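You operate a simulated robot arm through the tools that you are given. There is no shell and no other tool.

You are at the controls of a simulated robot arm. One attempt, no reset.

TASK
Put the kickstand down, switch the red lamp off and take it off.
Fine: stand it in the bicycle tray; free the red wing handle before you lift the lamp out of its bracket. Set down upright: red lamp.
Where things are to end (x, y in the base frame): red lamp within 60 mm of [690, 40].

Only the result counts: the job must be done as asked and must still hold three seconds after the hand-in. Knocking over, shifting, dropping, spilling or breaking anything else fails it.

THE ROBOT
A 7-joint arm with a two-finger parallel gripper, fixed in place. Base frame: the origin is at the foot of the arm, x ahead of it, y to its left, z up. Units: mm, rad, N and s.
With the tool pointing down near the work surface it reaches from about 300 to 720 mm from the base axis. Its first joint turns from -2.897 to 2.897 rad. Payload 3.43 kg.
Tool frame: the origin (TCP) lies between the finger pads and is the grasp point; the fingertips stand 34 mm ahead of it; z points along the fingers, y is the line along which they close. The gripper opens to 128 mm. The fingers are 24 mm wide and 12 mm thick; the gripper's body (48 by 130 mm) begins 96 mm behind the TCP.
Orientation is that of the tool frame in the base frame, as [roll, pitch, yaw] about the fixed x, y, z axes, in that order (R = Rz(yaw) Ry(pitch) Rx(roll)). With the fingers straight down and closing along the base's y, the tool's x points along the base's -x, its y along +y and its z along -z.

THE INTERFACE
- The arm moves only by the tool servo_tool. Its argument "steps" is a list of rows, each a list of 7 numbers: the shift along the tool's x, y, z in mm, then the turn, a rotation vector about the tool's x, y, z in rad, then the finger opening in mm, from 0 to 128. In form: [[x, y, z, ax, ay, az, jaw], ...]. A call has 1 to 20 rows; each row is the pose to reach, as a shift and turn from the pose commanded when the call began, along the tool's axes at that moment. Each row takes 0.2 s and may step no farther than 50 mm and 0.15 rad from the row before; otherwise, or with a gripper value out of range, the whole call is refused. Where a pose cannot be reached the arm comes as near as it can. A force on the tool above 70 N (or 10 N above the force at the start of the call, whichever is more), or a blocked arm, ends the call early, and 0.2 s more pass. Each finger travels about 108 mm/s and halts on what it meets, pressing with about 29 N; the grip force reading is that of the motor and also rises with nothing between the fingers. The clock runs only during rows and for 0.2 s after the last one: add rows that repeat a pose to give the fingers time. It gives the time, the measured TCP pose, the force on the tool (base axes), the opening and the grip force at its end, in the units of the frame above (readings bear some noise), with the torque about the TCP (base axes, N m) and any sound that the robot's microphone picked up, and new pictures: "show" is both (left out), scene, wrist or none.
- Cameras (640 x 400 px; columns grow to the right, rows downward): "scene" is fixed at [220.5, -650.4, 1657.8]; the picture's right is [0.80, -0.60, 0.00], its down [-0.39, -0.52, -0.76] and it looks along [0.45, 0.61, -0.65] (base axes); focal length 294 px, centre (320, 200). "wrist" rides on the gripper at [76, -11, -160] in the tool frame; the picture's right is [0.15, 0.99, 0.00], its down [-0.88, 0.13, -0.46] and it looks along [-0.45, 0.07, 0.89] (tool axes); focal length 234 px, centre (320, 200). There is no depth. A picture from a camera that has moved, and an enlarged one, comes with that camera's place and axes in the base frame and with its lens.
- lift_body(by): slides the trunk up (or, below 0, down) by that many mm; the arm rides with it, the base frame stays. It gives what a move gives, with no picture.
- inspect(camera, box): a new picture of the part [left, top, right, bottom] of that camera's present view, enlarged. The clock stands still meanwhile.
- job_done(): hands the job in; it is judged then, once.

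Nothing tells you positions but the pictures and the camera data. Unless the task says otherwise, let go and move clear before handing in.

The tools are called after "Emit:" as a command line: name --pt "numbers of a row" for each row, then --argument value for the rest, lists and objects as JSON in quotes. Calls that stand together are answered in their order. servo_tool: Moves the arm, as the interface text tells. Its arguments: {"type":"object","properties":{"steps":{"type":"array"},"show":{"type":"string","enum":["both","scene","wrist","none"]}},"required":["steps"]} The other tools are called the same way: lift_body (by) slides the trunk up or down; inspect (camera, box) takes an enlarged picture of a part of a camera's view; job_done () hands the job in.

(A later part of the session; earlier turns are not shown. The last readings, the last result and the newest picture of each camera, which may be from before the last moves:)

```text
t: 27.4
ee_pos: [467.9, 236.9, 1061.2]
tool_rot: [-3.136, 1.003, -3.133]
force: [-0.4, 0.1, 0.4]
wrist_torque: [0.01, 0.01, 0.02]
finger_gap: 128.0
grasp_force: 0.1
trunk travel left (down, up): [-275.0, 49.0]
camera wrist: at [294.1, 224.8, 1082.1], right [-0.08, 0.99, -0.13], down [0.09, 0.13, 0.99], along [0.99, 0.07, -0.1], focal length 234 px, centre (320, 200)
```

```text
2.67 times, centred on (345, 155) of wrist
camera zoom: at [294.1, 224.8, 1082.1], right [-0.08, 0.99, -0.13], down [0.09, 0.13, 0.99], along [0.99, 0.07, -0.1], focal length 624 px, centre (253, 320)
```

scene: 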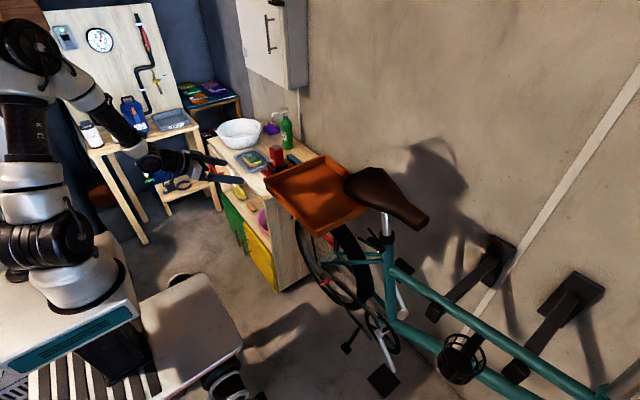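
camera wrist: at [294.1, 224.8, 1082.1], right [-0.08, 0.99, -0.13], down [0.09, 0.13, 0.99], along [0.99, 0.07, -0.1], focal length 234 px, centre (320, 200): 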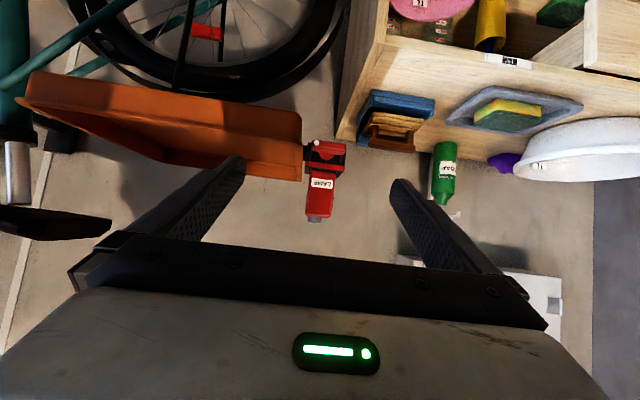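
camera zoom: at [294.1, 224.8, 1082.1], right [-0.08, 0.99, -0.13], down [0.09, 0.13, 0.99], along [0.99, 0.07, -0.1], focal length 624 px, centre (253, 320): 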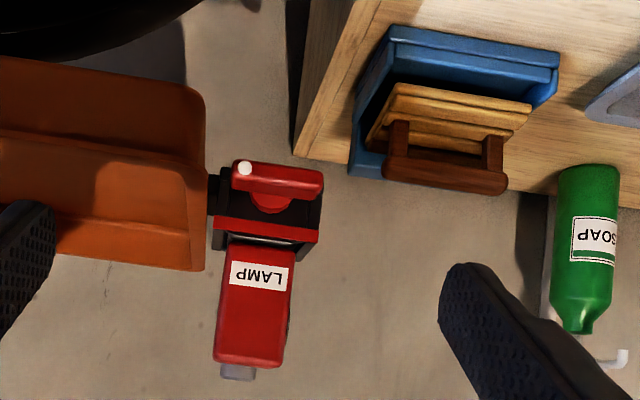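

Seen from the front, the lever spans y 226–275 at z≈975 and x≈606–620, with its hub axis near (y 250, z 975). Loosening is normally counter-clockwise, so the +y end should go down. I'll close the fingers and hover above that end.

Emit:
servo_tool --pt "0 5 0 0 -0.1 0 80" --pt "0 10 0 0 -0.2 0 40" --pt "0 15 0 0 -0.3 0 0" --pt "-7 20 32 0 -0.3 0 0" --pt "-14 25 64 0 -0.3 0 0" --pt "-21 28 96 0 -0.3 0 0" --pt "-28 31 128 0 -0.3 0 0" --pt "-28 31 128 0 -0.3 0 0"

Emit:
inspect --camera "scene" --box '[235, 130, 315, 190]'

```text
t: 29.2
ee_pos: [595.4, 268.7, 1013.7]
tool_rot: [-3.132, 1.301, -3.135]
force: [1.4, -0.1, 0.4]
wrist_torque: [0.02, 0.01, -0.01]
finger_gap: 0.0
grasp_force: 28.9
trunk travel left (down, up): [-275.0, 49.0]
camera wrist: at [421.8, 256.3, 982.5], right [-0.04, 0.99, -0.14], down [-0.21, 0.13, 0.97], along [0.98, 0.07, 0.2], focal length 234 px, centre (320, 200)
```

scene: 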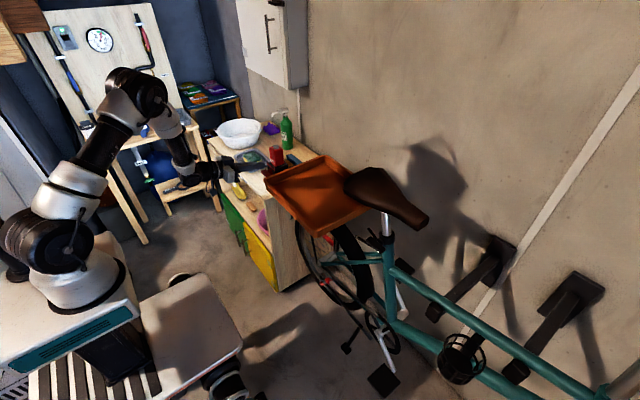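
wrist: 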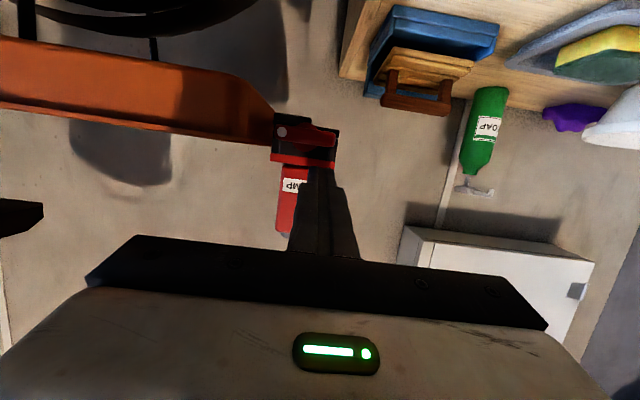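

```text
6.67 times, centred on (275, 160) of scene
camera zoom: at [220.5, -650.4, 1657.8], right [0.8, -0.6, 0.0], down [-0.39, -0.52, -0.76], along [0.45, 0.61, -0.65], focal length 1962 px, centre (620, 467)
```

zoom: 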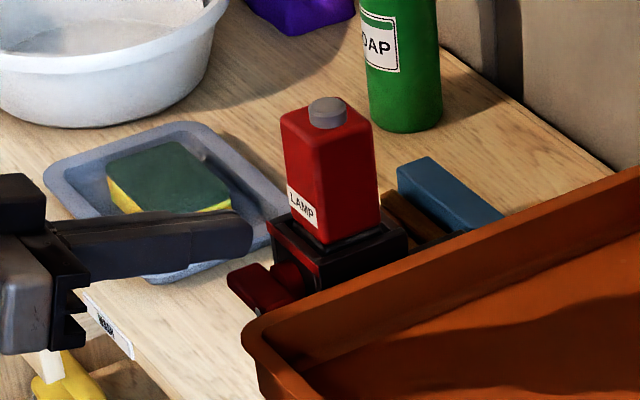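

Emit:
inspect --camera "wrist" --box '[250, 95, 370, 195]'

```text
4.00 times, centred on (310, 145) of wrist
camera zoom: at [421.8, 256.3, 982.5], right [-0.04, 0.99, -0.14], down [-0.21, 0.13, 0.97], along [0.98, 0.07, 0.2], focal length 937 px, centre (360, 420)
```

zoom: 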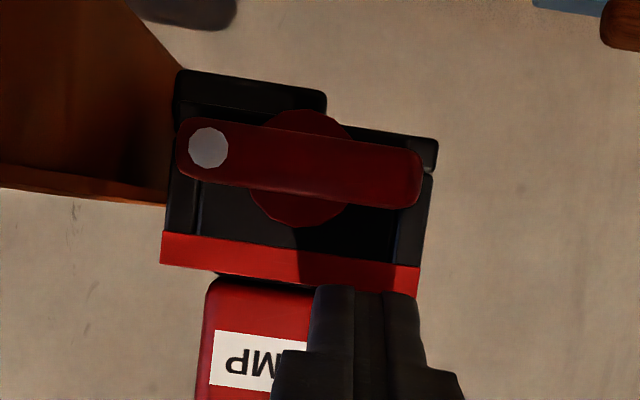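

The lever is centred at about y 251, z 972, with the fingertips just above its +y end. I'll push that end down a little and watch the force to check the direction.

Emit:
servo_tool --pt "8 0 -3 0 0 0 0" --pt "16.7 0.3 -0.6 0 0 0 0" --pt "20 3 0.4 0 0 0 0" --pt "23.7 5.7 1.4 0 0 0 0" --pt "28 7 2.5 0 0 0 0"

Emit:
inspect --camera "wrist" --box '[250, 95, 370, 195]'

```text
t: 30.4
ee_pos: [589.1, 275.4, 987.3]
tool_rot: [-3.135, 1.302, -3.132]
force: [0.6, -0.3, -0.2]
wrist_torque: [0.03, -0.05, 0.02]
finger_gap: 0.1
grasp_force: 29.1
trunk travel left (down, up): [-275.0, 49.0]
camera wrist: at [415.1, 262.6, 956.0], right [-0.04, 0.99, -0.14], down [-0.21, 0.13, 0.97], along [0.98, 0.07, 0.2], focal length 234 px, centre (320, 200)
```

scene: 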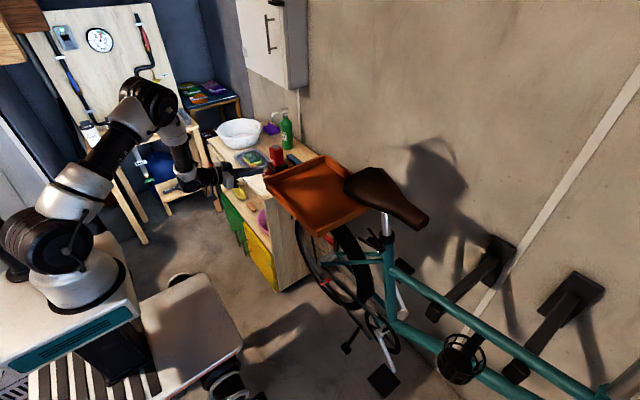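
wrist: 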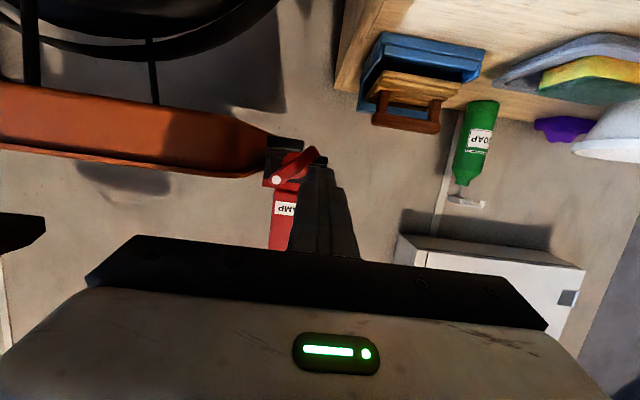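

```text
4.00 times, centred on (310, 145) of wrist
camera zoom: at [415.1, 262.6, 956.0], right [-0.04, 0.99, -0.14], down [-0.21, 0.13, 0.97], along [0.98, 0.07, 0.2], focal length 937 px, centre (360, 420)
```

zoom: 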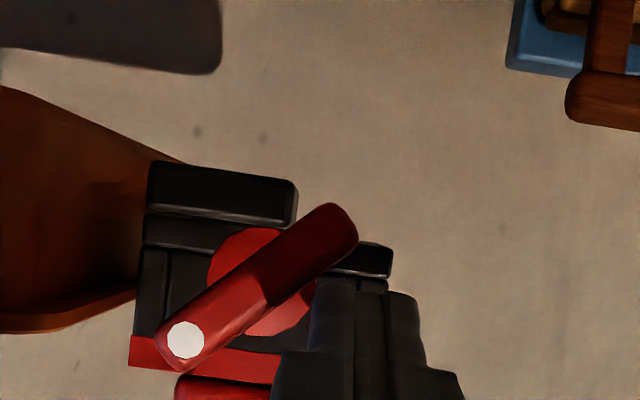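

The lever turns freely that way and is already about 40° around. I'll continue the turn toward 90° until it stops.

Emit:
servo_tool --pt "7 1 2 0 0 0 0" --pt "14.1 1.1 3.9 0 0 0 0" --pt "18 -0.8 5 0 0 0 0" --pt "22.1 -2.6 6.1 0 0 0 0" --pt "25.5 -5.4 7.1 0 0 0 0" --pt "28.4 -8.8 7.9 0 0 0 0"

Emit:
inspect --camera "wrist" --box '[230, 115, 370, 225]'

```text
t: 31.8
ee_pos: [586.6, 268.4, 958.5]
tool_rot: [-3.136, 1.305, -3.132]
force: [1.0, 3.0, 1.5]
wrist_torque: [-0.02, -0.02, 0.1]
finger_gap: 0.0
grasp_force: 28.8
trunk travel left (down, up): [-275.0, 49.0]
camera wrist: at [414.5, 254.7, 927.3], right [-0.04, 0.99, -0.14], down [-0.21, 0.13, 0.97], along [0.98, 0.07, 0.2], focal length 234 px, centre (320, 200)
```

scene: 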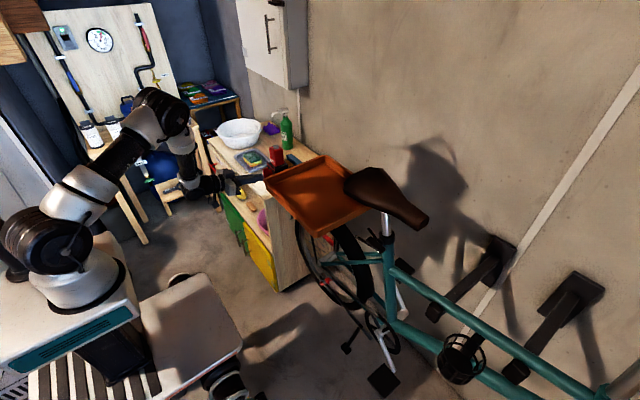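
wrist: 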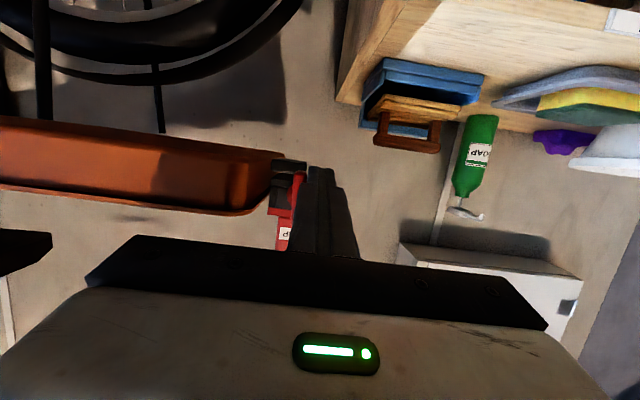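

```text
3.64 times, centred on (300, 170) of wrist
camera zoom: at [414.5, 254.7, 927.3], right [-0.04, 0.99, -0.14], down [-0.21, 0.13, 0.97], along [0.98, 0.07, 0.2], focal length 852 px, centre (393, 309)
```

zoom: 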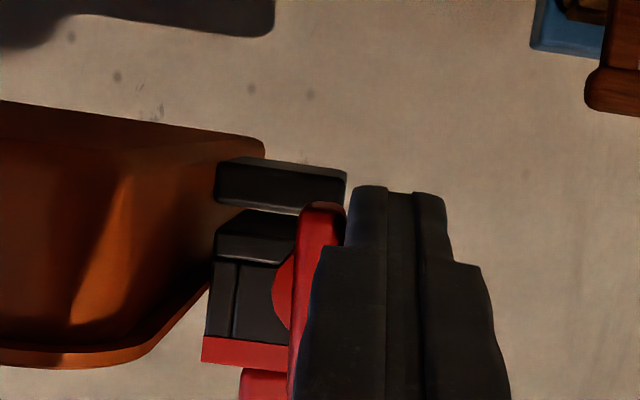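

The lever is now about vertical with 3 N of resistance. I'll nudge it a little further to see whether it's at its stop.

Emit:
servo_tool --pt "1 -3 0.3 0 0 0 0" --pt "2 -6 0.5 0 0 0 0" --pt "2 -6 0.5 0 0 0 0"

Emit:
inspect --camera "wrist" --box '[230, 115, 370, 225]'

```text
t: 32.6
ee_pos: [587.0, 266.3, 957.1]
tool_rot: [3.141, 1.306, -3.132]
force: [4.6, 23.8, 8.6]
wrist_torque: [-0.22, -0.15, 0.64]
finger_gap: 0.1
grasp_force: 28.8
trunk travel left (down, up): [-275.0, 49.0]
camera wrist: at [414.5, 251.7, 925.8], right [-0.05, 0.99, -0.14], down [-0.21, 0.13, 0.97], along [0.98, 0.08, 0.2], focal length 234 px, centre (320, 200)
```

scene: 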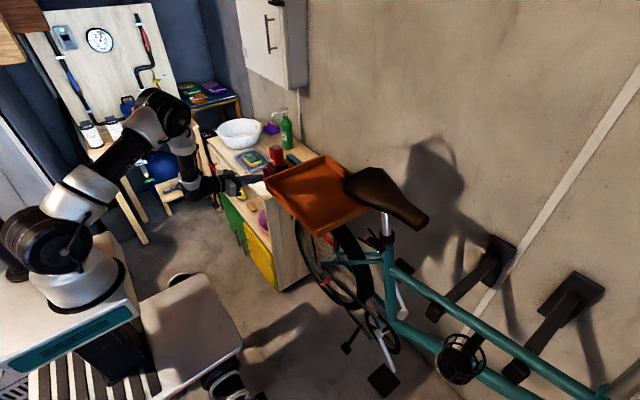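
wrist: 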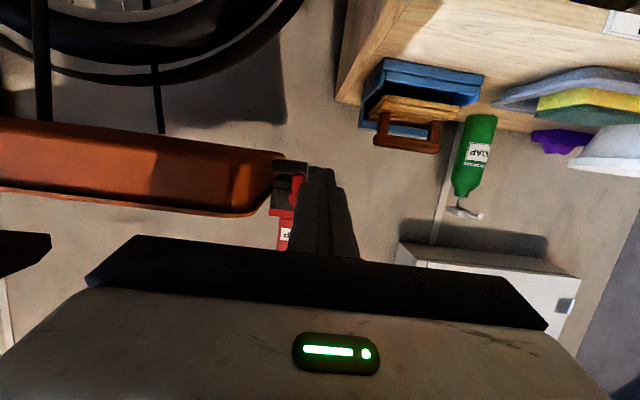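

```text
3.64 times, centred on (300, 170) of wrist
camera zoom: at [414.5, 251.7, 925.8], right [-0.05, 0.99, -0.14], down [-0.21, 0.13, 0.97], along [0.98, 0.08, 0.2], focal length 852 px, centre (393, 309)
```

zoom: 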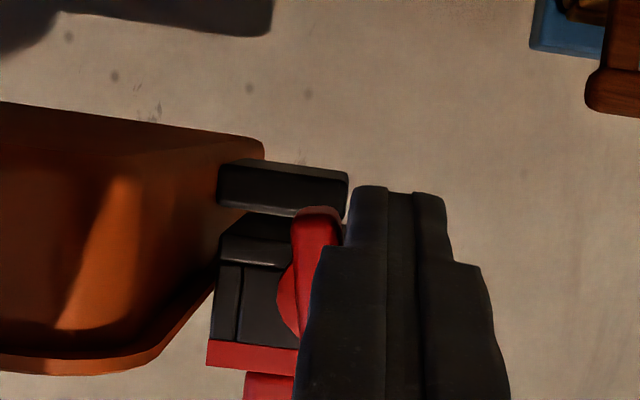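

It's now against its stop (24 N with almost no movement). I'll back off and look at the handle.

Emit:
servo_tool --pt "0 8 0 0 0 0 0" --pt "0 20 0 0 0 0 0" --pt "0 25 -40 0 0 0 0" --pt "0 25 -85 0 0 0 0" --pt "-15 20 -130 0 0.05 0 40" --pt "-35 10 -150 0 0.15 0 80" --pt "-55 0 -165 0 0.3 0 128" --pt "-55 0 -165 0 0.3 0 128"

Emit:
inspect --camera "wrist" --box '[265, 110, 385, 230]'

```text
t: 34.4
ee_pos: [443.5, 259.9, 1054.5]
tool_rot: [-3.138, 1.002, -3.138]
force: [0.0, -0.2, 0.2]
wrist_torque: [-0.03, -0.01, -0.02]
finger_gap: 128.0
grasp_force: 0.0
trunk travel left (down, up): [-275.0, 49.0]
camera wrist: at [268.1, 247.4, 1075.0], right [-0.08, 0.99, -0.13], down [0.09, 0.13, 0.99], along [0.99, 0.07, -0.1], focal length 234 px, centre (320, 200)
```

scene: 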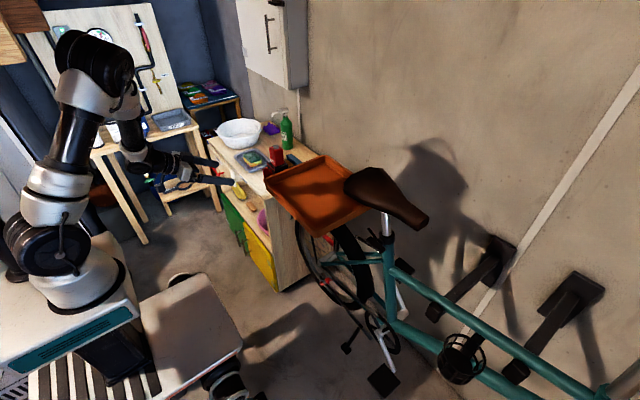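
wrist: 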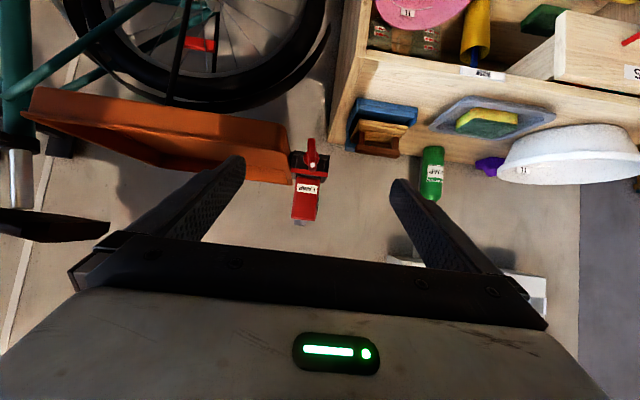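

```text
3.33 times, centred on (325, 170) of wrist
camera zoom: at [268.1, 247.4, 1075.0], right [-0.08, 0.99, -0.13], down [0.09, 0.13, 0.99], along [0.99, 0.07, -0.1], focal length 781 px, centre (303, 300)
```

zoom: 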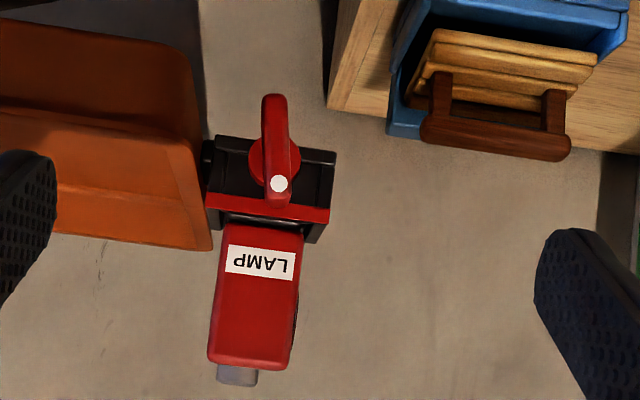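

The lever is upright with its dot at the top, so the clamp is free. The lamp body spans about y 230–272, x 663–701 and z 1003–1070. I'll go up and over it with the fingers open.

Emit:
servo_tool --pt "-37.9 0 -24.2 0 0.13 0 128" --pt "-75.8 0 -48.5 0 0.26 0 128" --pt "-120.3 -2 -53.2 0 0.4 0 128" --pt "-148.7 -4 -18 0 0.53 0 128" --pt "-174 -5 21.6 0 0.66 0 128" --pt "-198.9 -6 60.4 0 0.8 0 128" --pt "-223.6 -7 99.2 0 0.8 0 128" --pt "-240.3 -8.5 125.3 0 0.8 0 128" --pt "-240.3 -8.5 125.3 0 0.8 0 128"

Emit:
inspect --camera "wrist" --box '[200, 60, 440, 240]'

```text
t: 36.4
ee_pos: [678.5, 255.1, 1186.2]
tool_rot: [-3.139, 0.201, -3.138]
force: [0.5, -0.8, 0.1]
wrist_torque: [0.0, 0.02, 0.0]
finger_gap: 128.1
grasp_force: 0.1
trunk travel left (down, up): [-275.0, 49.0]
camera wrist: at [572.7, 240.9, 1326.7], right [-0.15, 0.99, -0.03], down [0.77, 0.13, 0.62], along [0.62, 0.07, -0.78], focal length 234 px, centre (320, 200)
```

scene: 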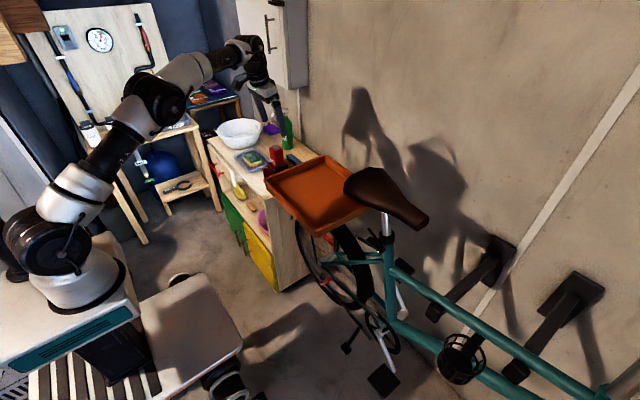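
wrist: 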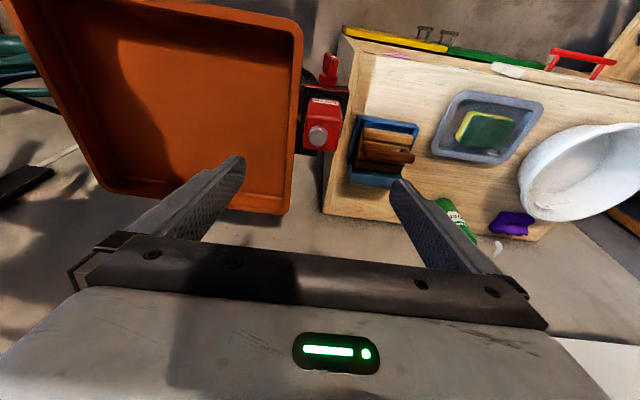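

```text
2.22 times, centred on (320, 150) of wrist
camera zoom: at [572.7, 240.9, 1326.7], right [-0.15, 0.99, -0.03], down [0.77, 0.13, 0.62], along [0.62, 0.07, -0.78], focal length 520 px, centre (320, 311)
```

zoom: 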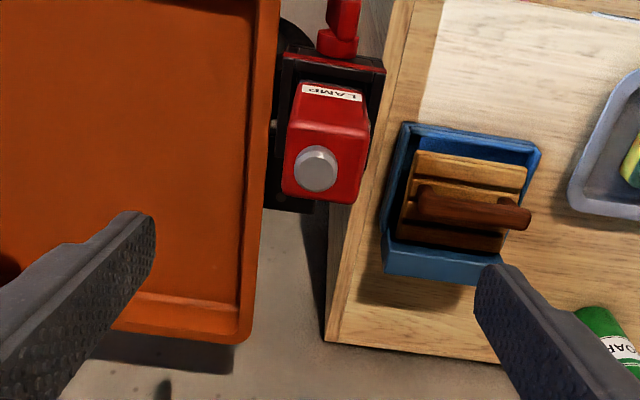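

The lamp's centre is near (680, 251) and the tool is right above it. I'll come down with a 90 mm opening to about z 1040.

Emit:
servo_tool --pt "9 -1.5 46 0 0 0 90" --pt "18 -3 92 0 0 0 90" --pt "24 -4 128 0 0 0 90" --pt "27.2 -4 143.5 0 0 0 90" --pt "27.2 -4 143.5 0 0 0 90"

Emit:
inspect --camera "wrist" --box '[200, 60, 440, 240]'

Emit:
inspect --camera "scene" --box '[235, 110, 315, 190]'

```text
t: 37.6
ee_pos: [681.4, 249.7, 1041.1]
tool_rot: [-3.139, 0.202, -3.138]
force: [-0.9, -0.6, -0.4]
wrist_torque: [-0.02, 0.0, 0.01]
finger_gap: 90.3
grasp_force: 0.1
trunk travel left (down, up): [-275.0, 49.0]
camera wrist: at [574.2, 237.2, 1182.1], right [-0.15, 0.99, -0.03], down [0.77, 0.13, 0.62], along [0.62, 0.07, -0.78], focal length 234 px, centre (320, 200)
```

scene: 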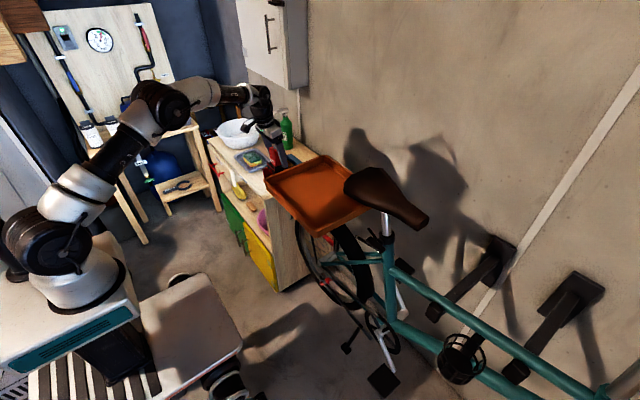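
wrist: 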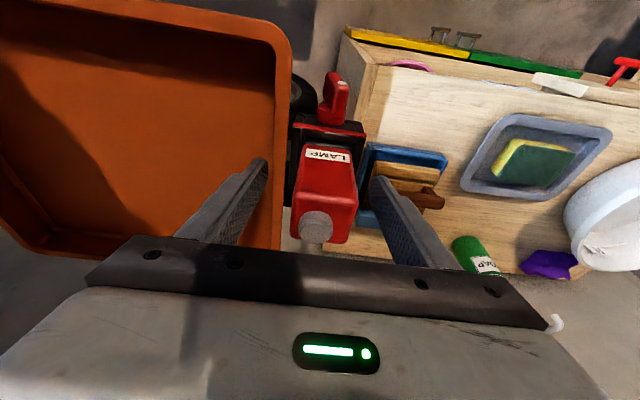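

```text
2.22 times, centred on (320, 150) of wrist
camera zoom: at [574.2, 237.2, 1182.1], right [-0.15, 0.99, -0.03], down [0.77, 0.13, 0.62], along [0.62, 0.07, -0.78], focal length 520 px, centre (320, 311)
```

zoom: 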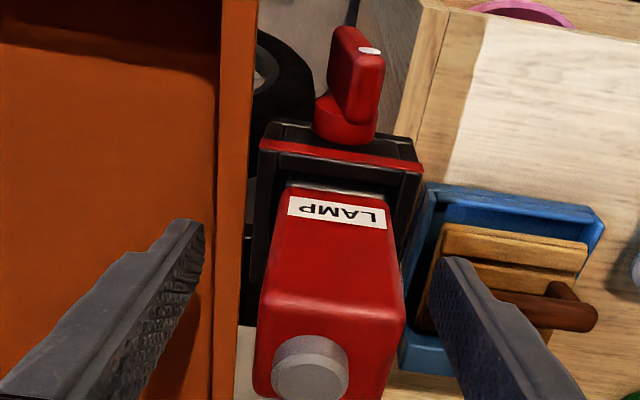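

```text
5.00 times, centred on (275, 150) of scene
camera zoom: at [220.5, -650.4, 1657.8], right [0.8, -0.6, 0.0], down [-0.39, -0.52, -0.76], along [0.45, 0.61, -0.65], focal length 1472 px, centre (545, 450)
```

zoom: 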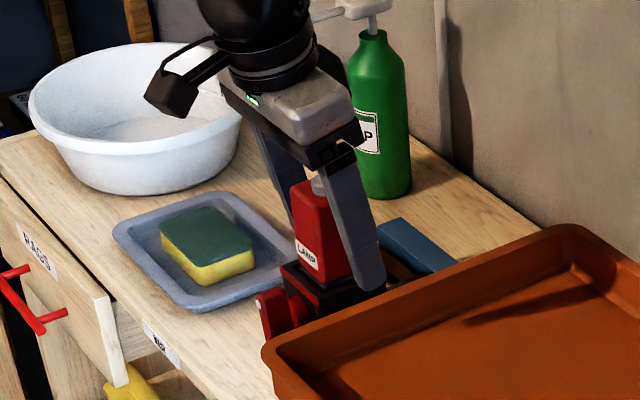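

The fingers straddle the lamp body evenly. I'll close the grip.

Emit:
servo_tool --pt "0 0 0 0 0 0 60" --pt "0 0 0 0 0 0 40" --pt "0 0 0 0 0 0 20" --pt "0 0 0 0 0 0 20" --pt "0 0 0 0 0 0 20"

Emit:
inspect --camera "wrist" --box '[200, 60, 440, 240]'

```text
t: 38.8
ee_pos: [679.8, 250.1, 1042.9]
tool_rot: [-3.14, 0.201, -3.137]
force: [0.3, 1.9, 0.4]
wrist_torque: [0.09, 0.0, -0.04]
finger_gap: 41.7
grasp_force: 29.3
trunk travel left (down, up): [-275.0, 49.0]
camera wrist: at [574.2, 237.2, 1182.4], right [-0.15, 0.99, -0.03], down [0.77, 0.13, 0.62], along [0.62, 0.07, -0.78], focal length 234 px, centre (320, 200)
```

scene: 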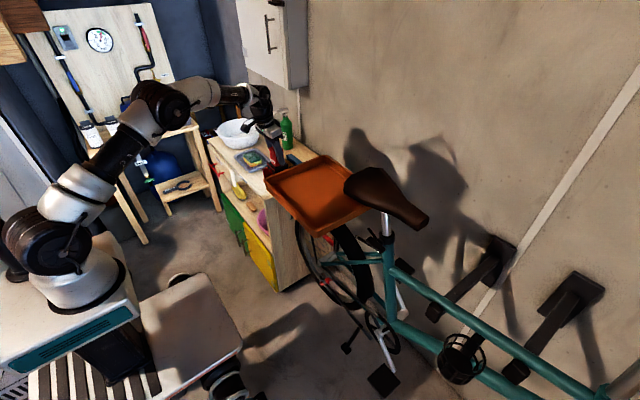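
wrist: 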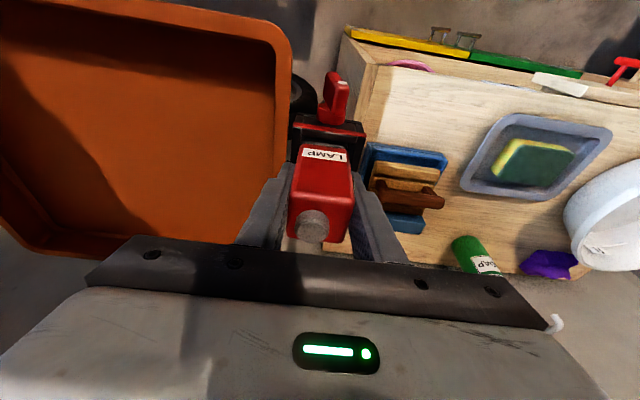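

```text
2.22 times, centred on (320, 150) of wrist
camera zoom: at [574.2, 237.2, 1182.4], right [-0.15, 0.99, -0.03], down [0.77, 0.13, 0.62], along [0.62, 0.07, -0.78], focal length 520 px, centre (320, 311)
```

zoom: 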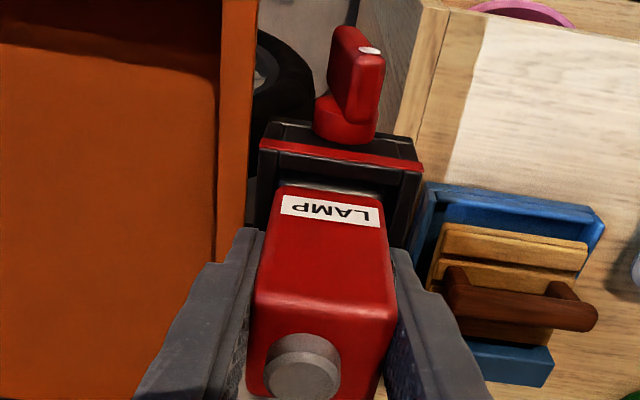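

The grip holds at a 41.7 mm gap. I'll lift straight up slowly and watch the force.

Emit:
servo_tool --pt "-1 0 -4.9 0 0 0 20" --pt "-2 0 -9.8 0 0 0 20" --pt "-4 0 -19.6 0 0 0 20" --pt "-6 0 -29.4 0 0 0 20"

Emit:
inspect --camera "wrist" --box '[200, 60, 440, 240]'

```text
t: 39.8
ee_pos: [682.1, 248.5, 1072.3]
tool_rot: [-3.139, 0.201, -3.14]
force: [-0.3, 0.2, -1.4]
wrist_torque: [0.0, -0.03, 0.01]
finger_gap: 41.5
grasp_force: 28.8
trunk travel left (down, up): [-275.0, 49.0]
camera wrist: at [575.9, 236.4, 1213.6], right [-0.15, 0.99, -0.03], down [0.77, 0.13, 0.62], along [0.62, 0.07, -0.78], focal length 234 px, centre (320, 200)
```

scene: 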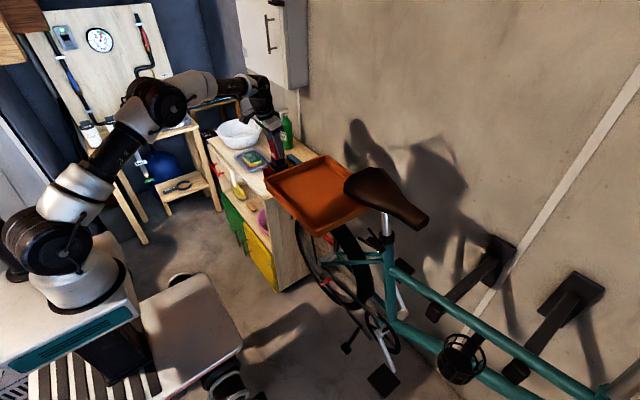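
wrist: 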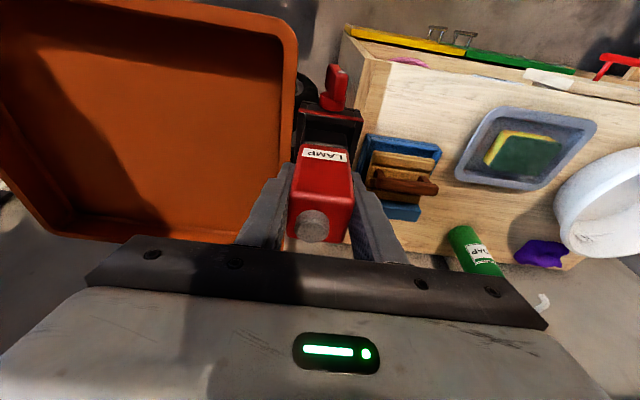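

```text
2.22 times, centred on (320, 150) of wrist
camera zoom: at [575.9, 236.4, 1213.6], right [-0.15, 0.99, -0.03], down [0.77, 0.13, 0.62], along [0.62, 0.07, -0.78], focal length 520 px, centre (320, 311)
```

zoom: 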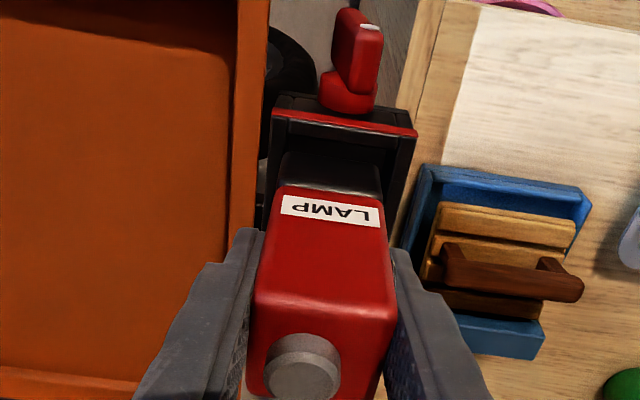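

The lamp slides out of the bracket with almost no resistance. I'll keep lifting straight up until its foot is clear.

Emit:
servo_tool --pt "-5 0 -24.5 0 0 0 20" --pt "-10 0 -49 0 0 0 20" --pt "-15 0 -73.5 0 0 0 20" --pt "-20 0 -98 0 0 0 20" --pt "-24 0 -117.6 0 0 0 20" --pt "-24 0 -117.6 0 0 0 20"

Emit:
inspect --camera "scene" --box '[225, 80, 325, 200]'

Emit:
inspect --camera "wrist" --box '[200, 60, 440, 240]'

```text
t: 41.2
ee_pos: [680.0, 249.5, 1192.9]
tool_rot: [-3.139, 0.203, -3.137]
force: [0.2, 0.1, -2.0]
wrist_torque: [0.0, 0.0, -0.01]
finger_gap: 41.8
grasp_force: 28.4
trunk travel left (down, up): [-275.0, 49.0]
camera wrist: at [575.3, 236.9, 1333.8], right [-0.15, 0.99, -0.03], down [0.77, 0.13, 0.62], along [0.62, 0.07, -0.78], focal length 234 px, centre (320, 200)
```

scene: 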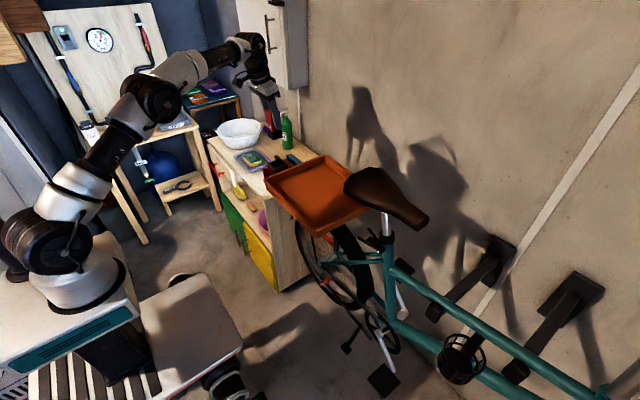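
wrist: 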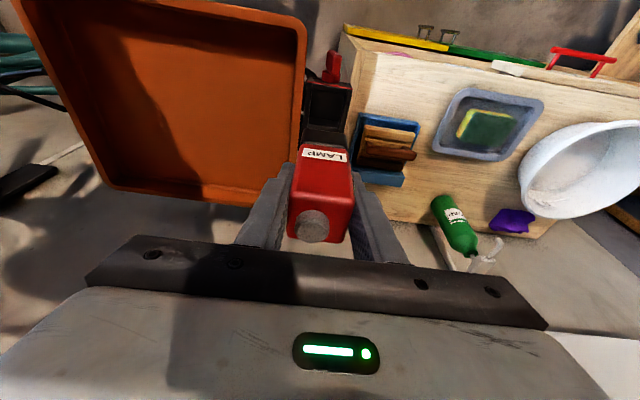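

```text
3.33 times, centred on (275, 140) of scene
camera zoom: at [220.5, -650.4, 1657.8], right [0.8, -0.6, 0.0], down [-0.39, -0.52, -0.76], along [0.45, 0.61, -0.65], focal length 981 px, centre (470, 400)
```

zoom: 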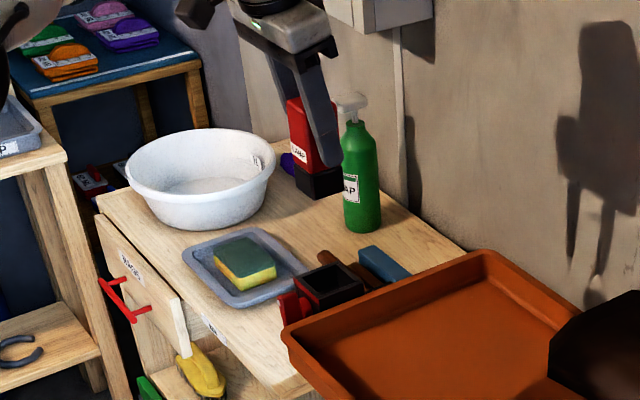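

```text
2.22 times, centred on (320, 150) of wrist
camera zoom: at [575.3, 236.9, 1333.8], right [-0.15, 0.99, -0.03], down [0.77, 0.13, 0.62], along [0.62, 0.07, -0.78], focal length 520 px, centre (320, 311)
```

zoom: 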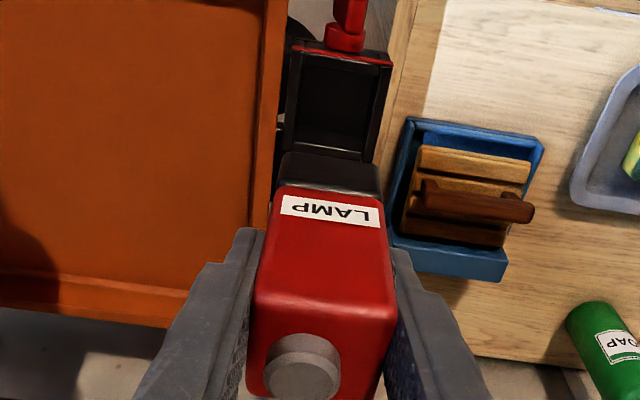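

The lamp is clear of the bracket; its black foot ends about 70 mm below the TCP. I'll carry it across to above (690, 40).

Emit:
servo_tool --pt "-1 -25 0 0 0 0 20" --pt "-3 -60 0.5 0 0 0 20" --pt "-5 -100 1 0 0 0 20" --pt "-7 -140 1.5 0 0 0 20" --pt "-9 -180 2 0 0 0 20" --pt "-9.8 -210 2 0 0 0 20" --pt "-9.8 -210 2 0 0 0 20"

Emit:
inspect --camera "scene" --box '[240, 90, 400, 250]'

```text
t: 42.8
ee_pos: [691.0, 39.2, 1195.6]
tool_rot: [-3.139, 0.204, -3.139]
force: [-0.4, -0.5, -1.8]
wrist_torque: [0.01, 0.01, 0.01]
finger_gap: 41.7
grasp_force: 29.2
trunk travel left (down, up): [-275.0, 49.0]
camera wrist: at [585.2, 26.2, 1335.7], right [-0.15, 0.99, -0.03], down [0.77, 0.13, 0.62], along [0.62, 0.07, -0.78], focal length 234 px, centre (320, 200)
```

scene: 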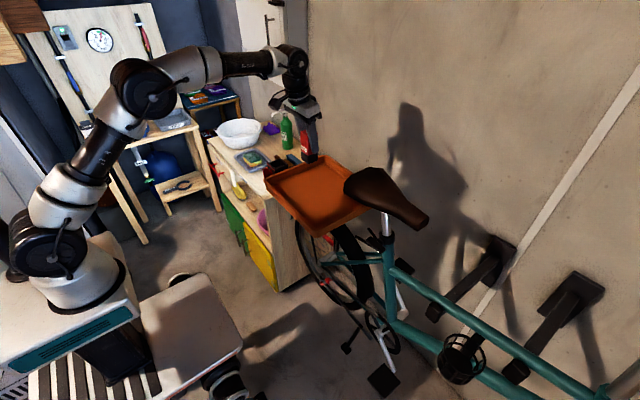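
wrist: 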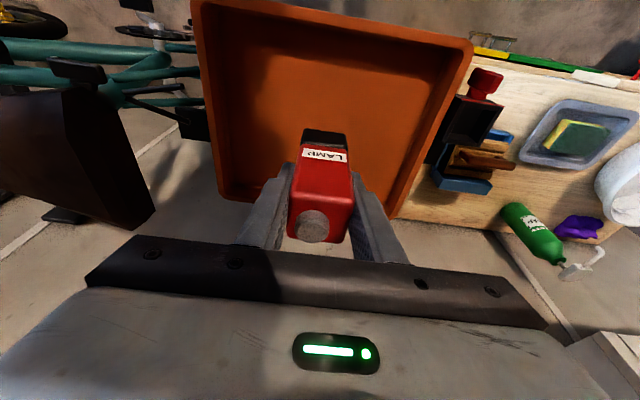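

```text
2.50 times, centred on (320, 170) of scene
camera zoom: at [220.5, -650.4, 1657.8], right [0.8, -0.6, 0.0], down [-0.39, -0.52, -0.76], along [0.45, 0.61, -0.65], focal length 736 px, centre (320, 275)
```

zoom: 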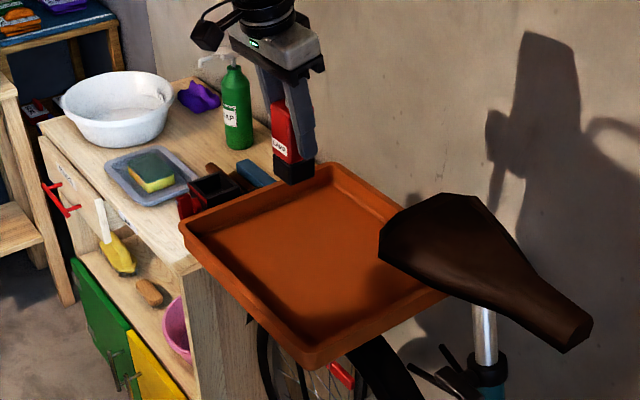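

The lamp hangs upright above (691, 39), well inside the tray outline. I'll lower it to just above the tray floor.

Emit:
servo_tool --pt "9 0 43 0 0 0 20" --pt "18 0 86 0 0 0 20" --pt "25 0 120 0 0 0 20" --pt "30.4 0 147 0 0 0 20" --pt "30.4 0 147 0 0 0 20"

Emit:
inspect --camera "scene" --box '[250, 110, 390, 250]'

Emit:
inspect --camera "wrist" --box '[200, 60, 440, 240]'

```text
t: 44.0
ee_pos: [692.0, 38.3, 1042.7]
tool_rot: [-3.138, 0.203, -3.137]
force: [0.0, -0.2, -1.2]
wrist_torque: [0.01, 0.02, 0.01]
finger_gap: 41.5
grasp_force: 29.1
trunk travel left (down, up): [-275.0, 49.0]
camera wrist: at [586.0, 26.6, 1183.4], right [-0.15, 0.99, -0.03], down [0.77, 0.13, 0.62], along [0.62, 0.07, -0.78], focal length 234 px, centre (320, 200)
```

scene: 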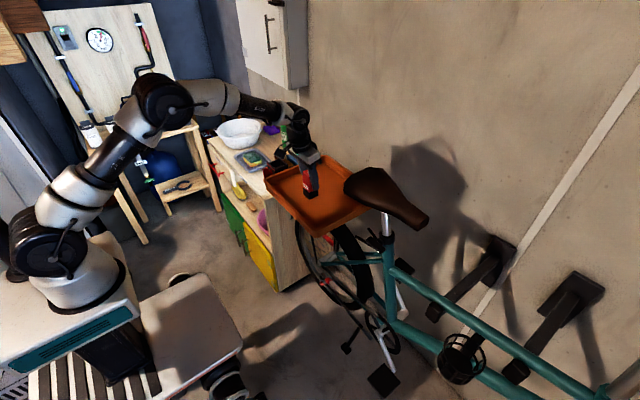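
wrist: 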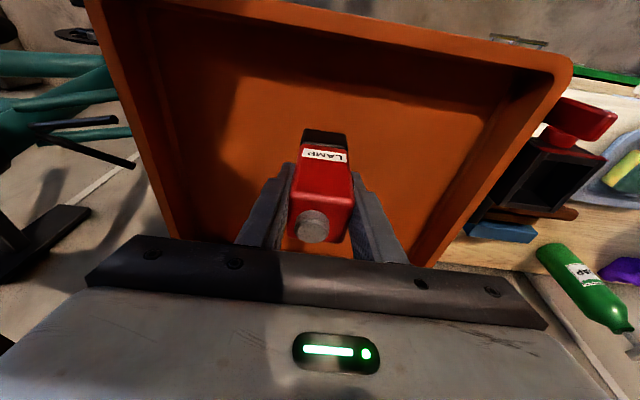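

```text
2.86 times, centred on (320, 180) of scene
camera zoom: at [220.5, -650.4, 1657.8], right [0.8, -0.6, 0.0], down [-0.39, -0.52, -0.76], along [0.45, 0.61, -0.65], focal length 841 px, centre (320, 257)
```

zoom: 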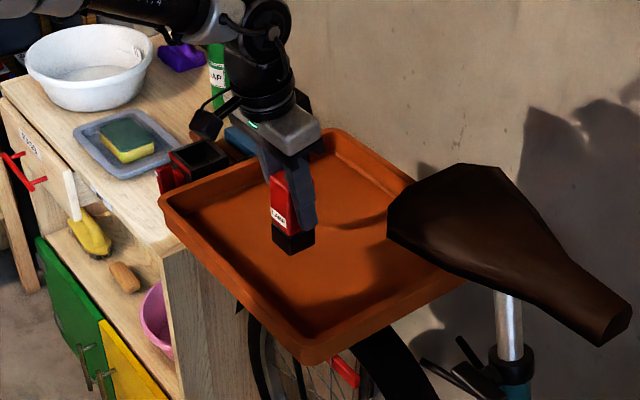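

```text
2.22 times, centred on (320, 150) of wrist
camera zoom: at [586.0, 26.6, 1183.4], right [-0.15, 0.99, -0.03], down [0.77, 0.13, 0.62], along [0.62, 0.07, -0.78], focal length 520 px, centre (320, 311)
```

zoom: 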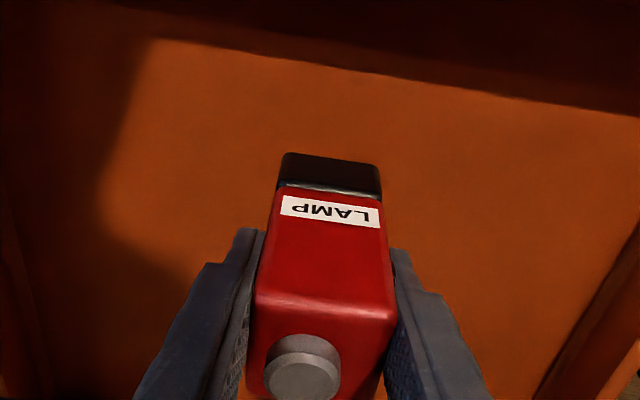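

The foot is roughly 30 mm above the tray floor. I'll continue down in small steps, watching for contact.

Emit:
servo_tool --pt "1 0 5 0 0 0 20" --pt "2 0 10 0 0 0 20" --pt "3 0 14 0 0 0 20" --pt "3 0 14 0 0 0 20" --show "none"

Emit:
inspect --camera "scene" --box '[280, 150, 360, 230]'

```text
t: 45.0
ee_pos: [690.6, 40.0, 1027.9]
tool_rot: [-3.14, 0.201, -3.138]
force: [0.5, 0.3, -1.2]
wrist_torque: [-0.02, -0.04, 0.02]
finger_gap: 41.8
grasp_force: 28.5
trunk travel left (down, up): [-275.0, 49.0]
```

```text
5.00 times, centred on (320, 190) of scene
camera zoom: at [220.5, -650.4, 1657.8], right [0.8, -0.6, 0.0], down [-0.39, -0.52, -0.76], along [0.45, 0.61, -0.65], focal length 1472 px, centre (320, 250)
```

zoom: 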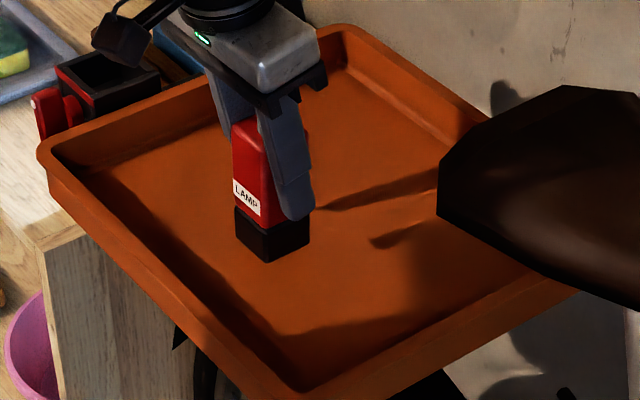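

The lamp's foot is around z 956 and the tray floor should be close. I'll lower it a few millimetres at a time.

Emit:
servo_tool --pt "0.4 0 2 0 0 0 20" --pt "0.8 0 4 0 0 0 20" --pt "0.8 0 4 0 0 0 20" --show "none"

```text
t: 45.8
ee_pos: [691.1, 39.6, 1023.1]
tool_rot: [-3.14, 0.202, -3.138]
force: [-0.2, 0.6, -2.1]
wrist_torque: [0.02, -0.01, -0.01]
finger_gap: 41.7
grasp_force: 29.2
trunk travel left (down, up): [-275.0, 49.0]
```

No contact yet, so I'll keep lowering in small steps.

Emit:
servo_tool --pt "0.4 0 2 0 0 0 20" --pt "0.8 0 4 0 0 0 20" --pt "0.8 0 4 0 0 0 20" --show "none"

```text
t: 46.6
ee_pos: [691.0, 38.6, 1022.1]
tool_rot: [-3.141, 0.207, -3.139]
force: [-2.3, -0.9, 9.1]
wrist_torque: [0.12, 0.38, 0.04]
finger_gap: 41.7
grasp_force: 29.3
trunk travel left (down, up): [-275.0, 49.0]
```

The lamp has touched down (9 N, TCP stopped near z 1022). I'll ease the pressure slightly, then check before opening.

Emit:
servo_tool --pt "-0.5 0 -2.4 0 0 0 20" --pt "-0.5 0 -2.4 0 0 0 20"

Emit:
inspect --camera "scene" --box '[280, 150, 360, 230]'

```text
t: 47.2
ee_pos: [692.5, 37.7, 1021.7]
tool_rot: [-3.14, 0.2, -3.138]
force: [-1.1, -1.3, -0.9]
wrist_torque: [0.02, -0.01, 0.02]
finger_gap: 41.3
grasp_force: 29.1
trunk travel left (down, up): [-275.0, 49.0]
camera wrist: at [585.7, 26.7, 1162.6], right [-0.15, 0.99, -0.03], down [0.77, 0.13, 0.62], along [0.62, 0.07, -0.78], focal length 234 px, centre (320, 200)
```

scene: 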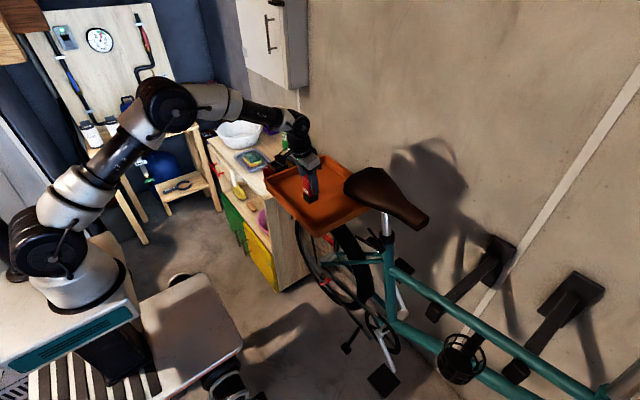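
wrist: 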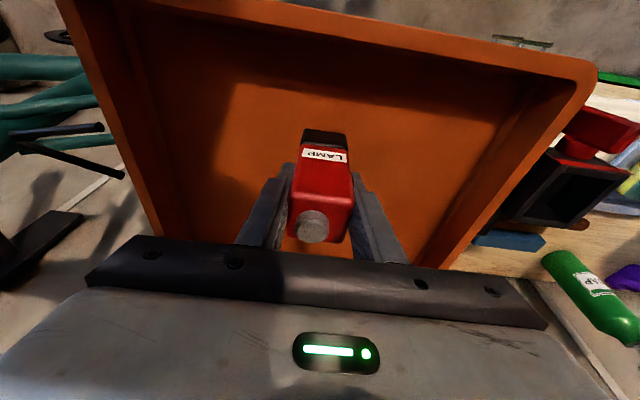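

```text
5.00 times, centred on (320, 190) of scene
camera zoom: at [220.5, -650.4, 1657.8], right [0.8, -0.6, 0.0], down [-0.39, -0.52, -0.76], along [0.45, 0.61, -0.65], focal length 1472 px, centre (320, 250)
```

zoom: 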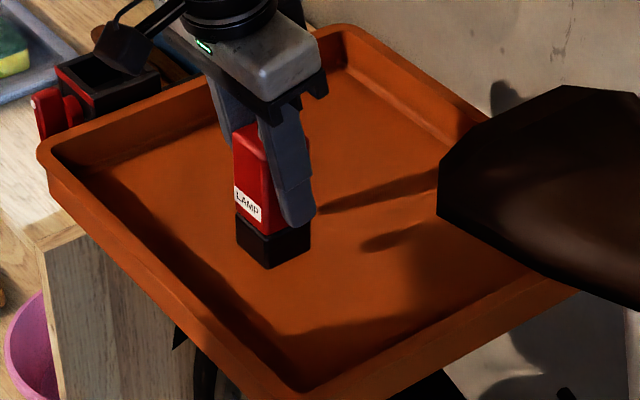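

The force is back near zero and the lamp stands upright on the tray floor at about (692, 39). I'll open gently.

Emit:
servo_tool --pt "0 0 0 0 0 0 44" --pt "0 0 0 0 0 0 50" --pt "0 0 0 0 0 0 65" --pt "0 0 0 0 0 0 85" --pt "0 0 0 0 0 0 85"

Emit:
inspect --camera "wrist" --box '[200, 60, 440, 240]'

Emit:
inspect --camera "scene" --box '[280, 150, 360, 230]'

```text
t: 48.4
ee_pos: [691.5, 40.2, 1022.8]
tool_rot: [-3.14, 0.203, -3.138]
force: [-0.5, 0.2, 0.2]
wrist_torque: [-0.01, -0.02, 0.01]
finger_gap: 84.8
grasp_force: 0.1
trunk travel left (down, up): [-275.0, 49.0]
camera wrist: at [585.8, 26.7, 1163.3], right [-0.15, 0.99, -0.03], down [0.77, 0.13, 0.62], along [0.62, 0.07, -0.78], focal length 234 px, centre (320, 200)
```

scene: 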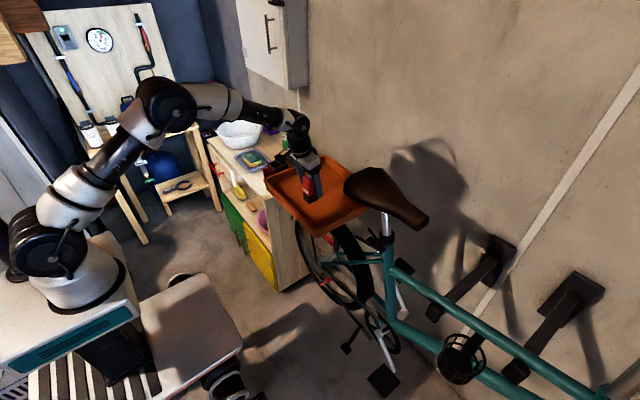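
wrist: 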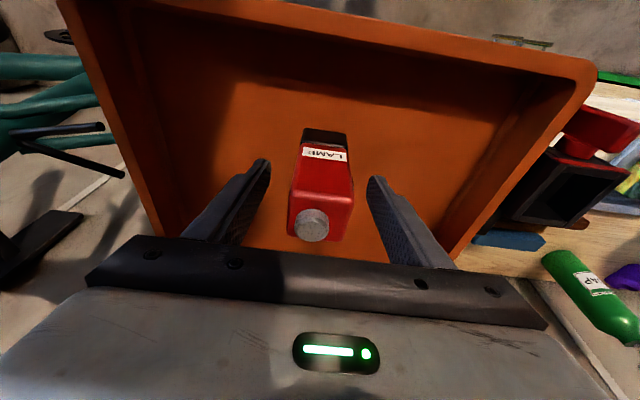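

```text
2.22 times, centred on (320, 150) of wrist
camera zoom: at [585.8, 26.7, 1163.3], right [-0.15, 0.99, -0.03], down [0.77, 0.13, 0.62], along [0.62, 0.07, -0.78], focal length 520 px, centre (320, 311)
```

zoom: 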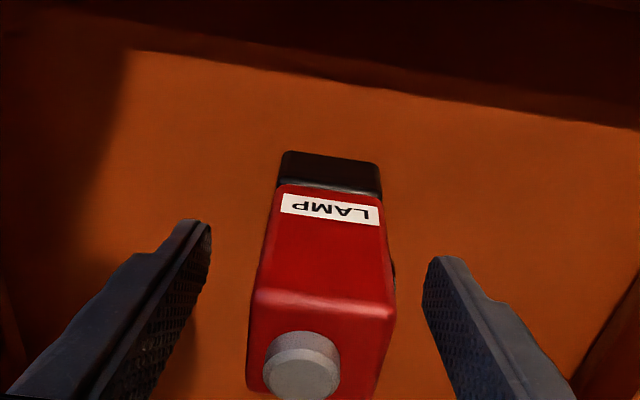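

```text
5.00 times, centred on (320, 190) of scene
camera zoom: at [220.5, -650.4, 1657.8], right [0.8, -0.6, 0.0], down [-0.39, -0.52, -0.76], along [0.45, 0.61, -0.65], focal length 1472 px, centre (320, 250)
```

zoom: 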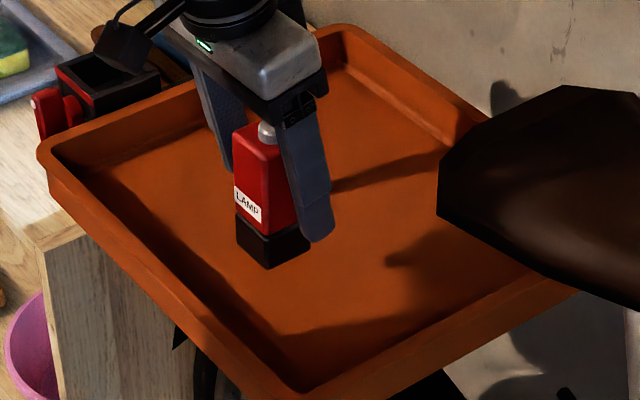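

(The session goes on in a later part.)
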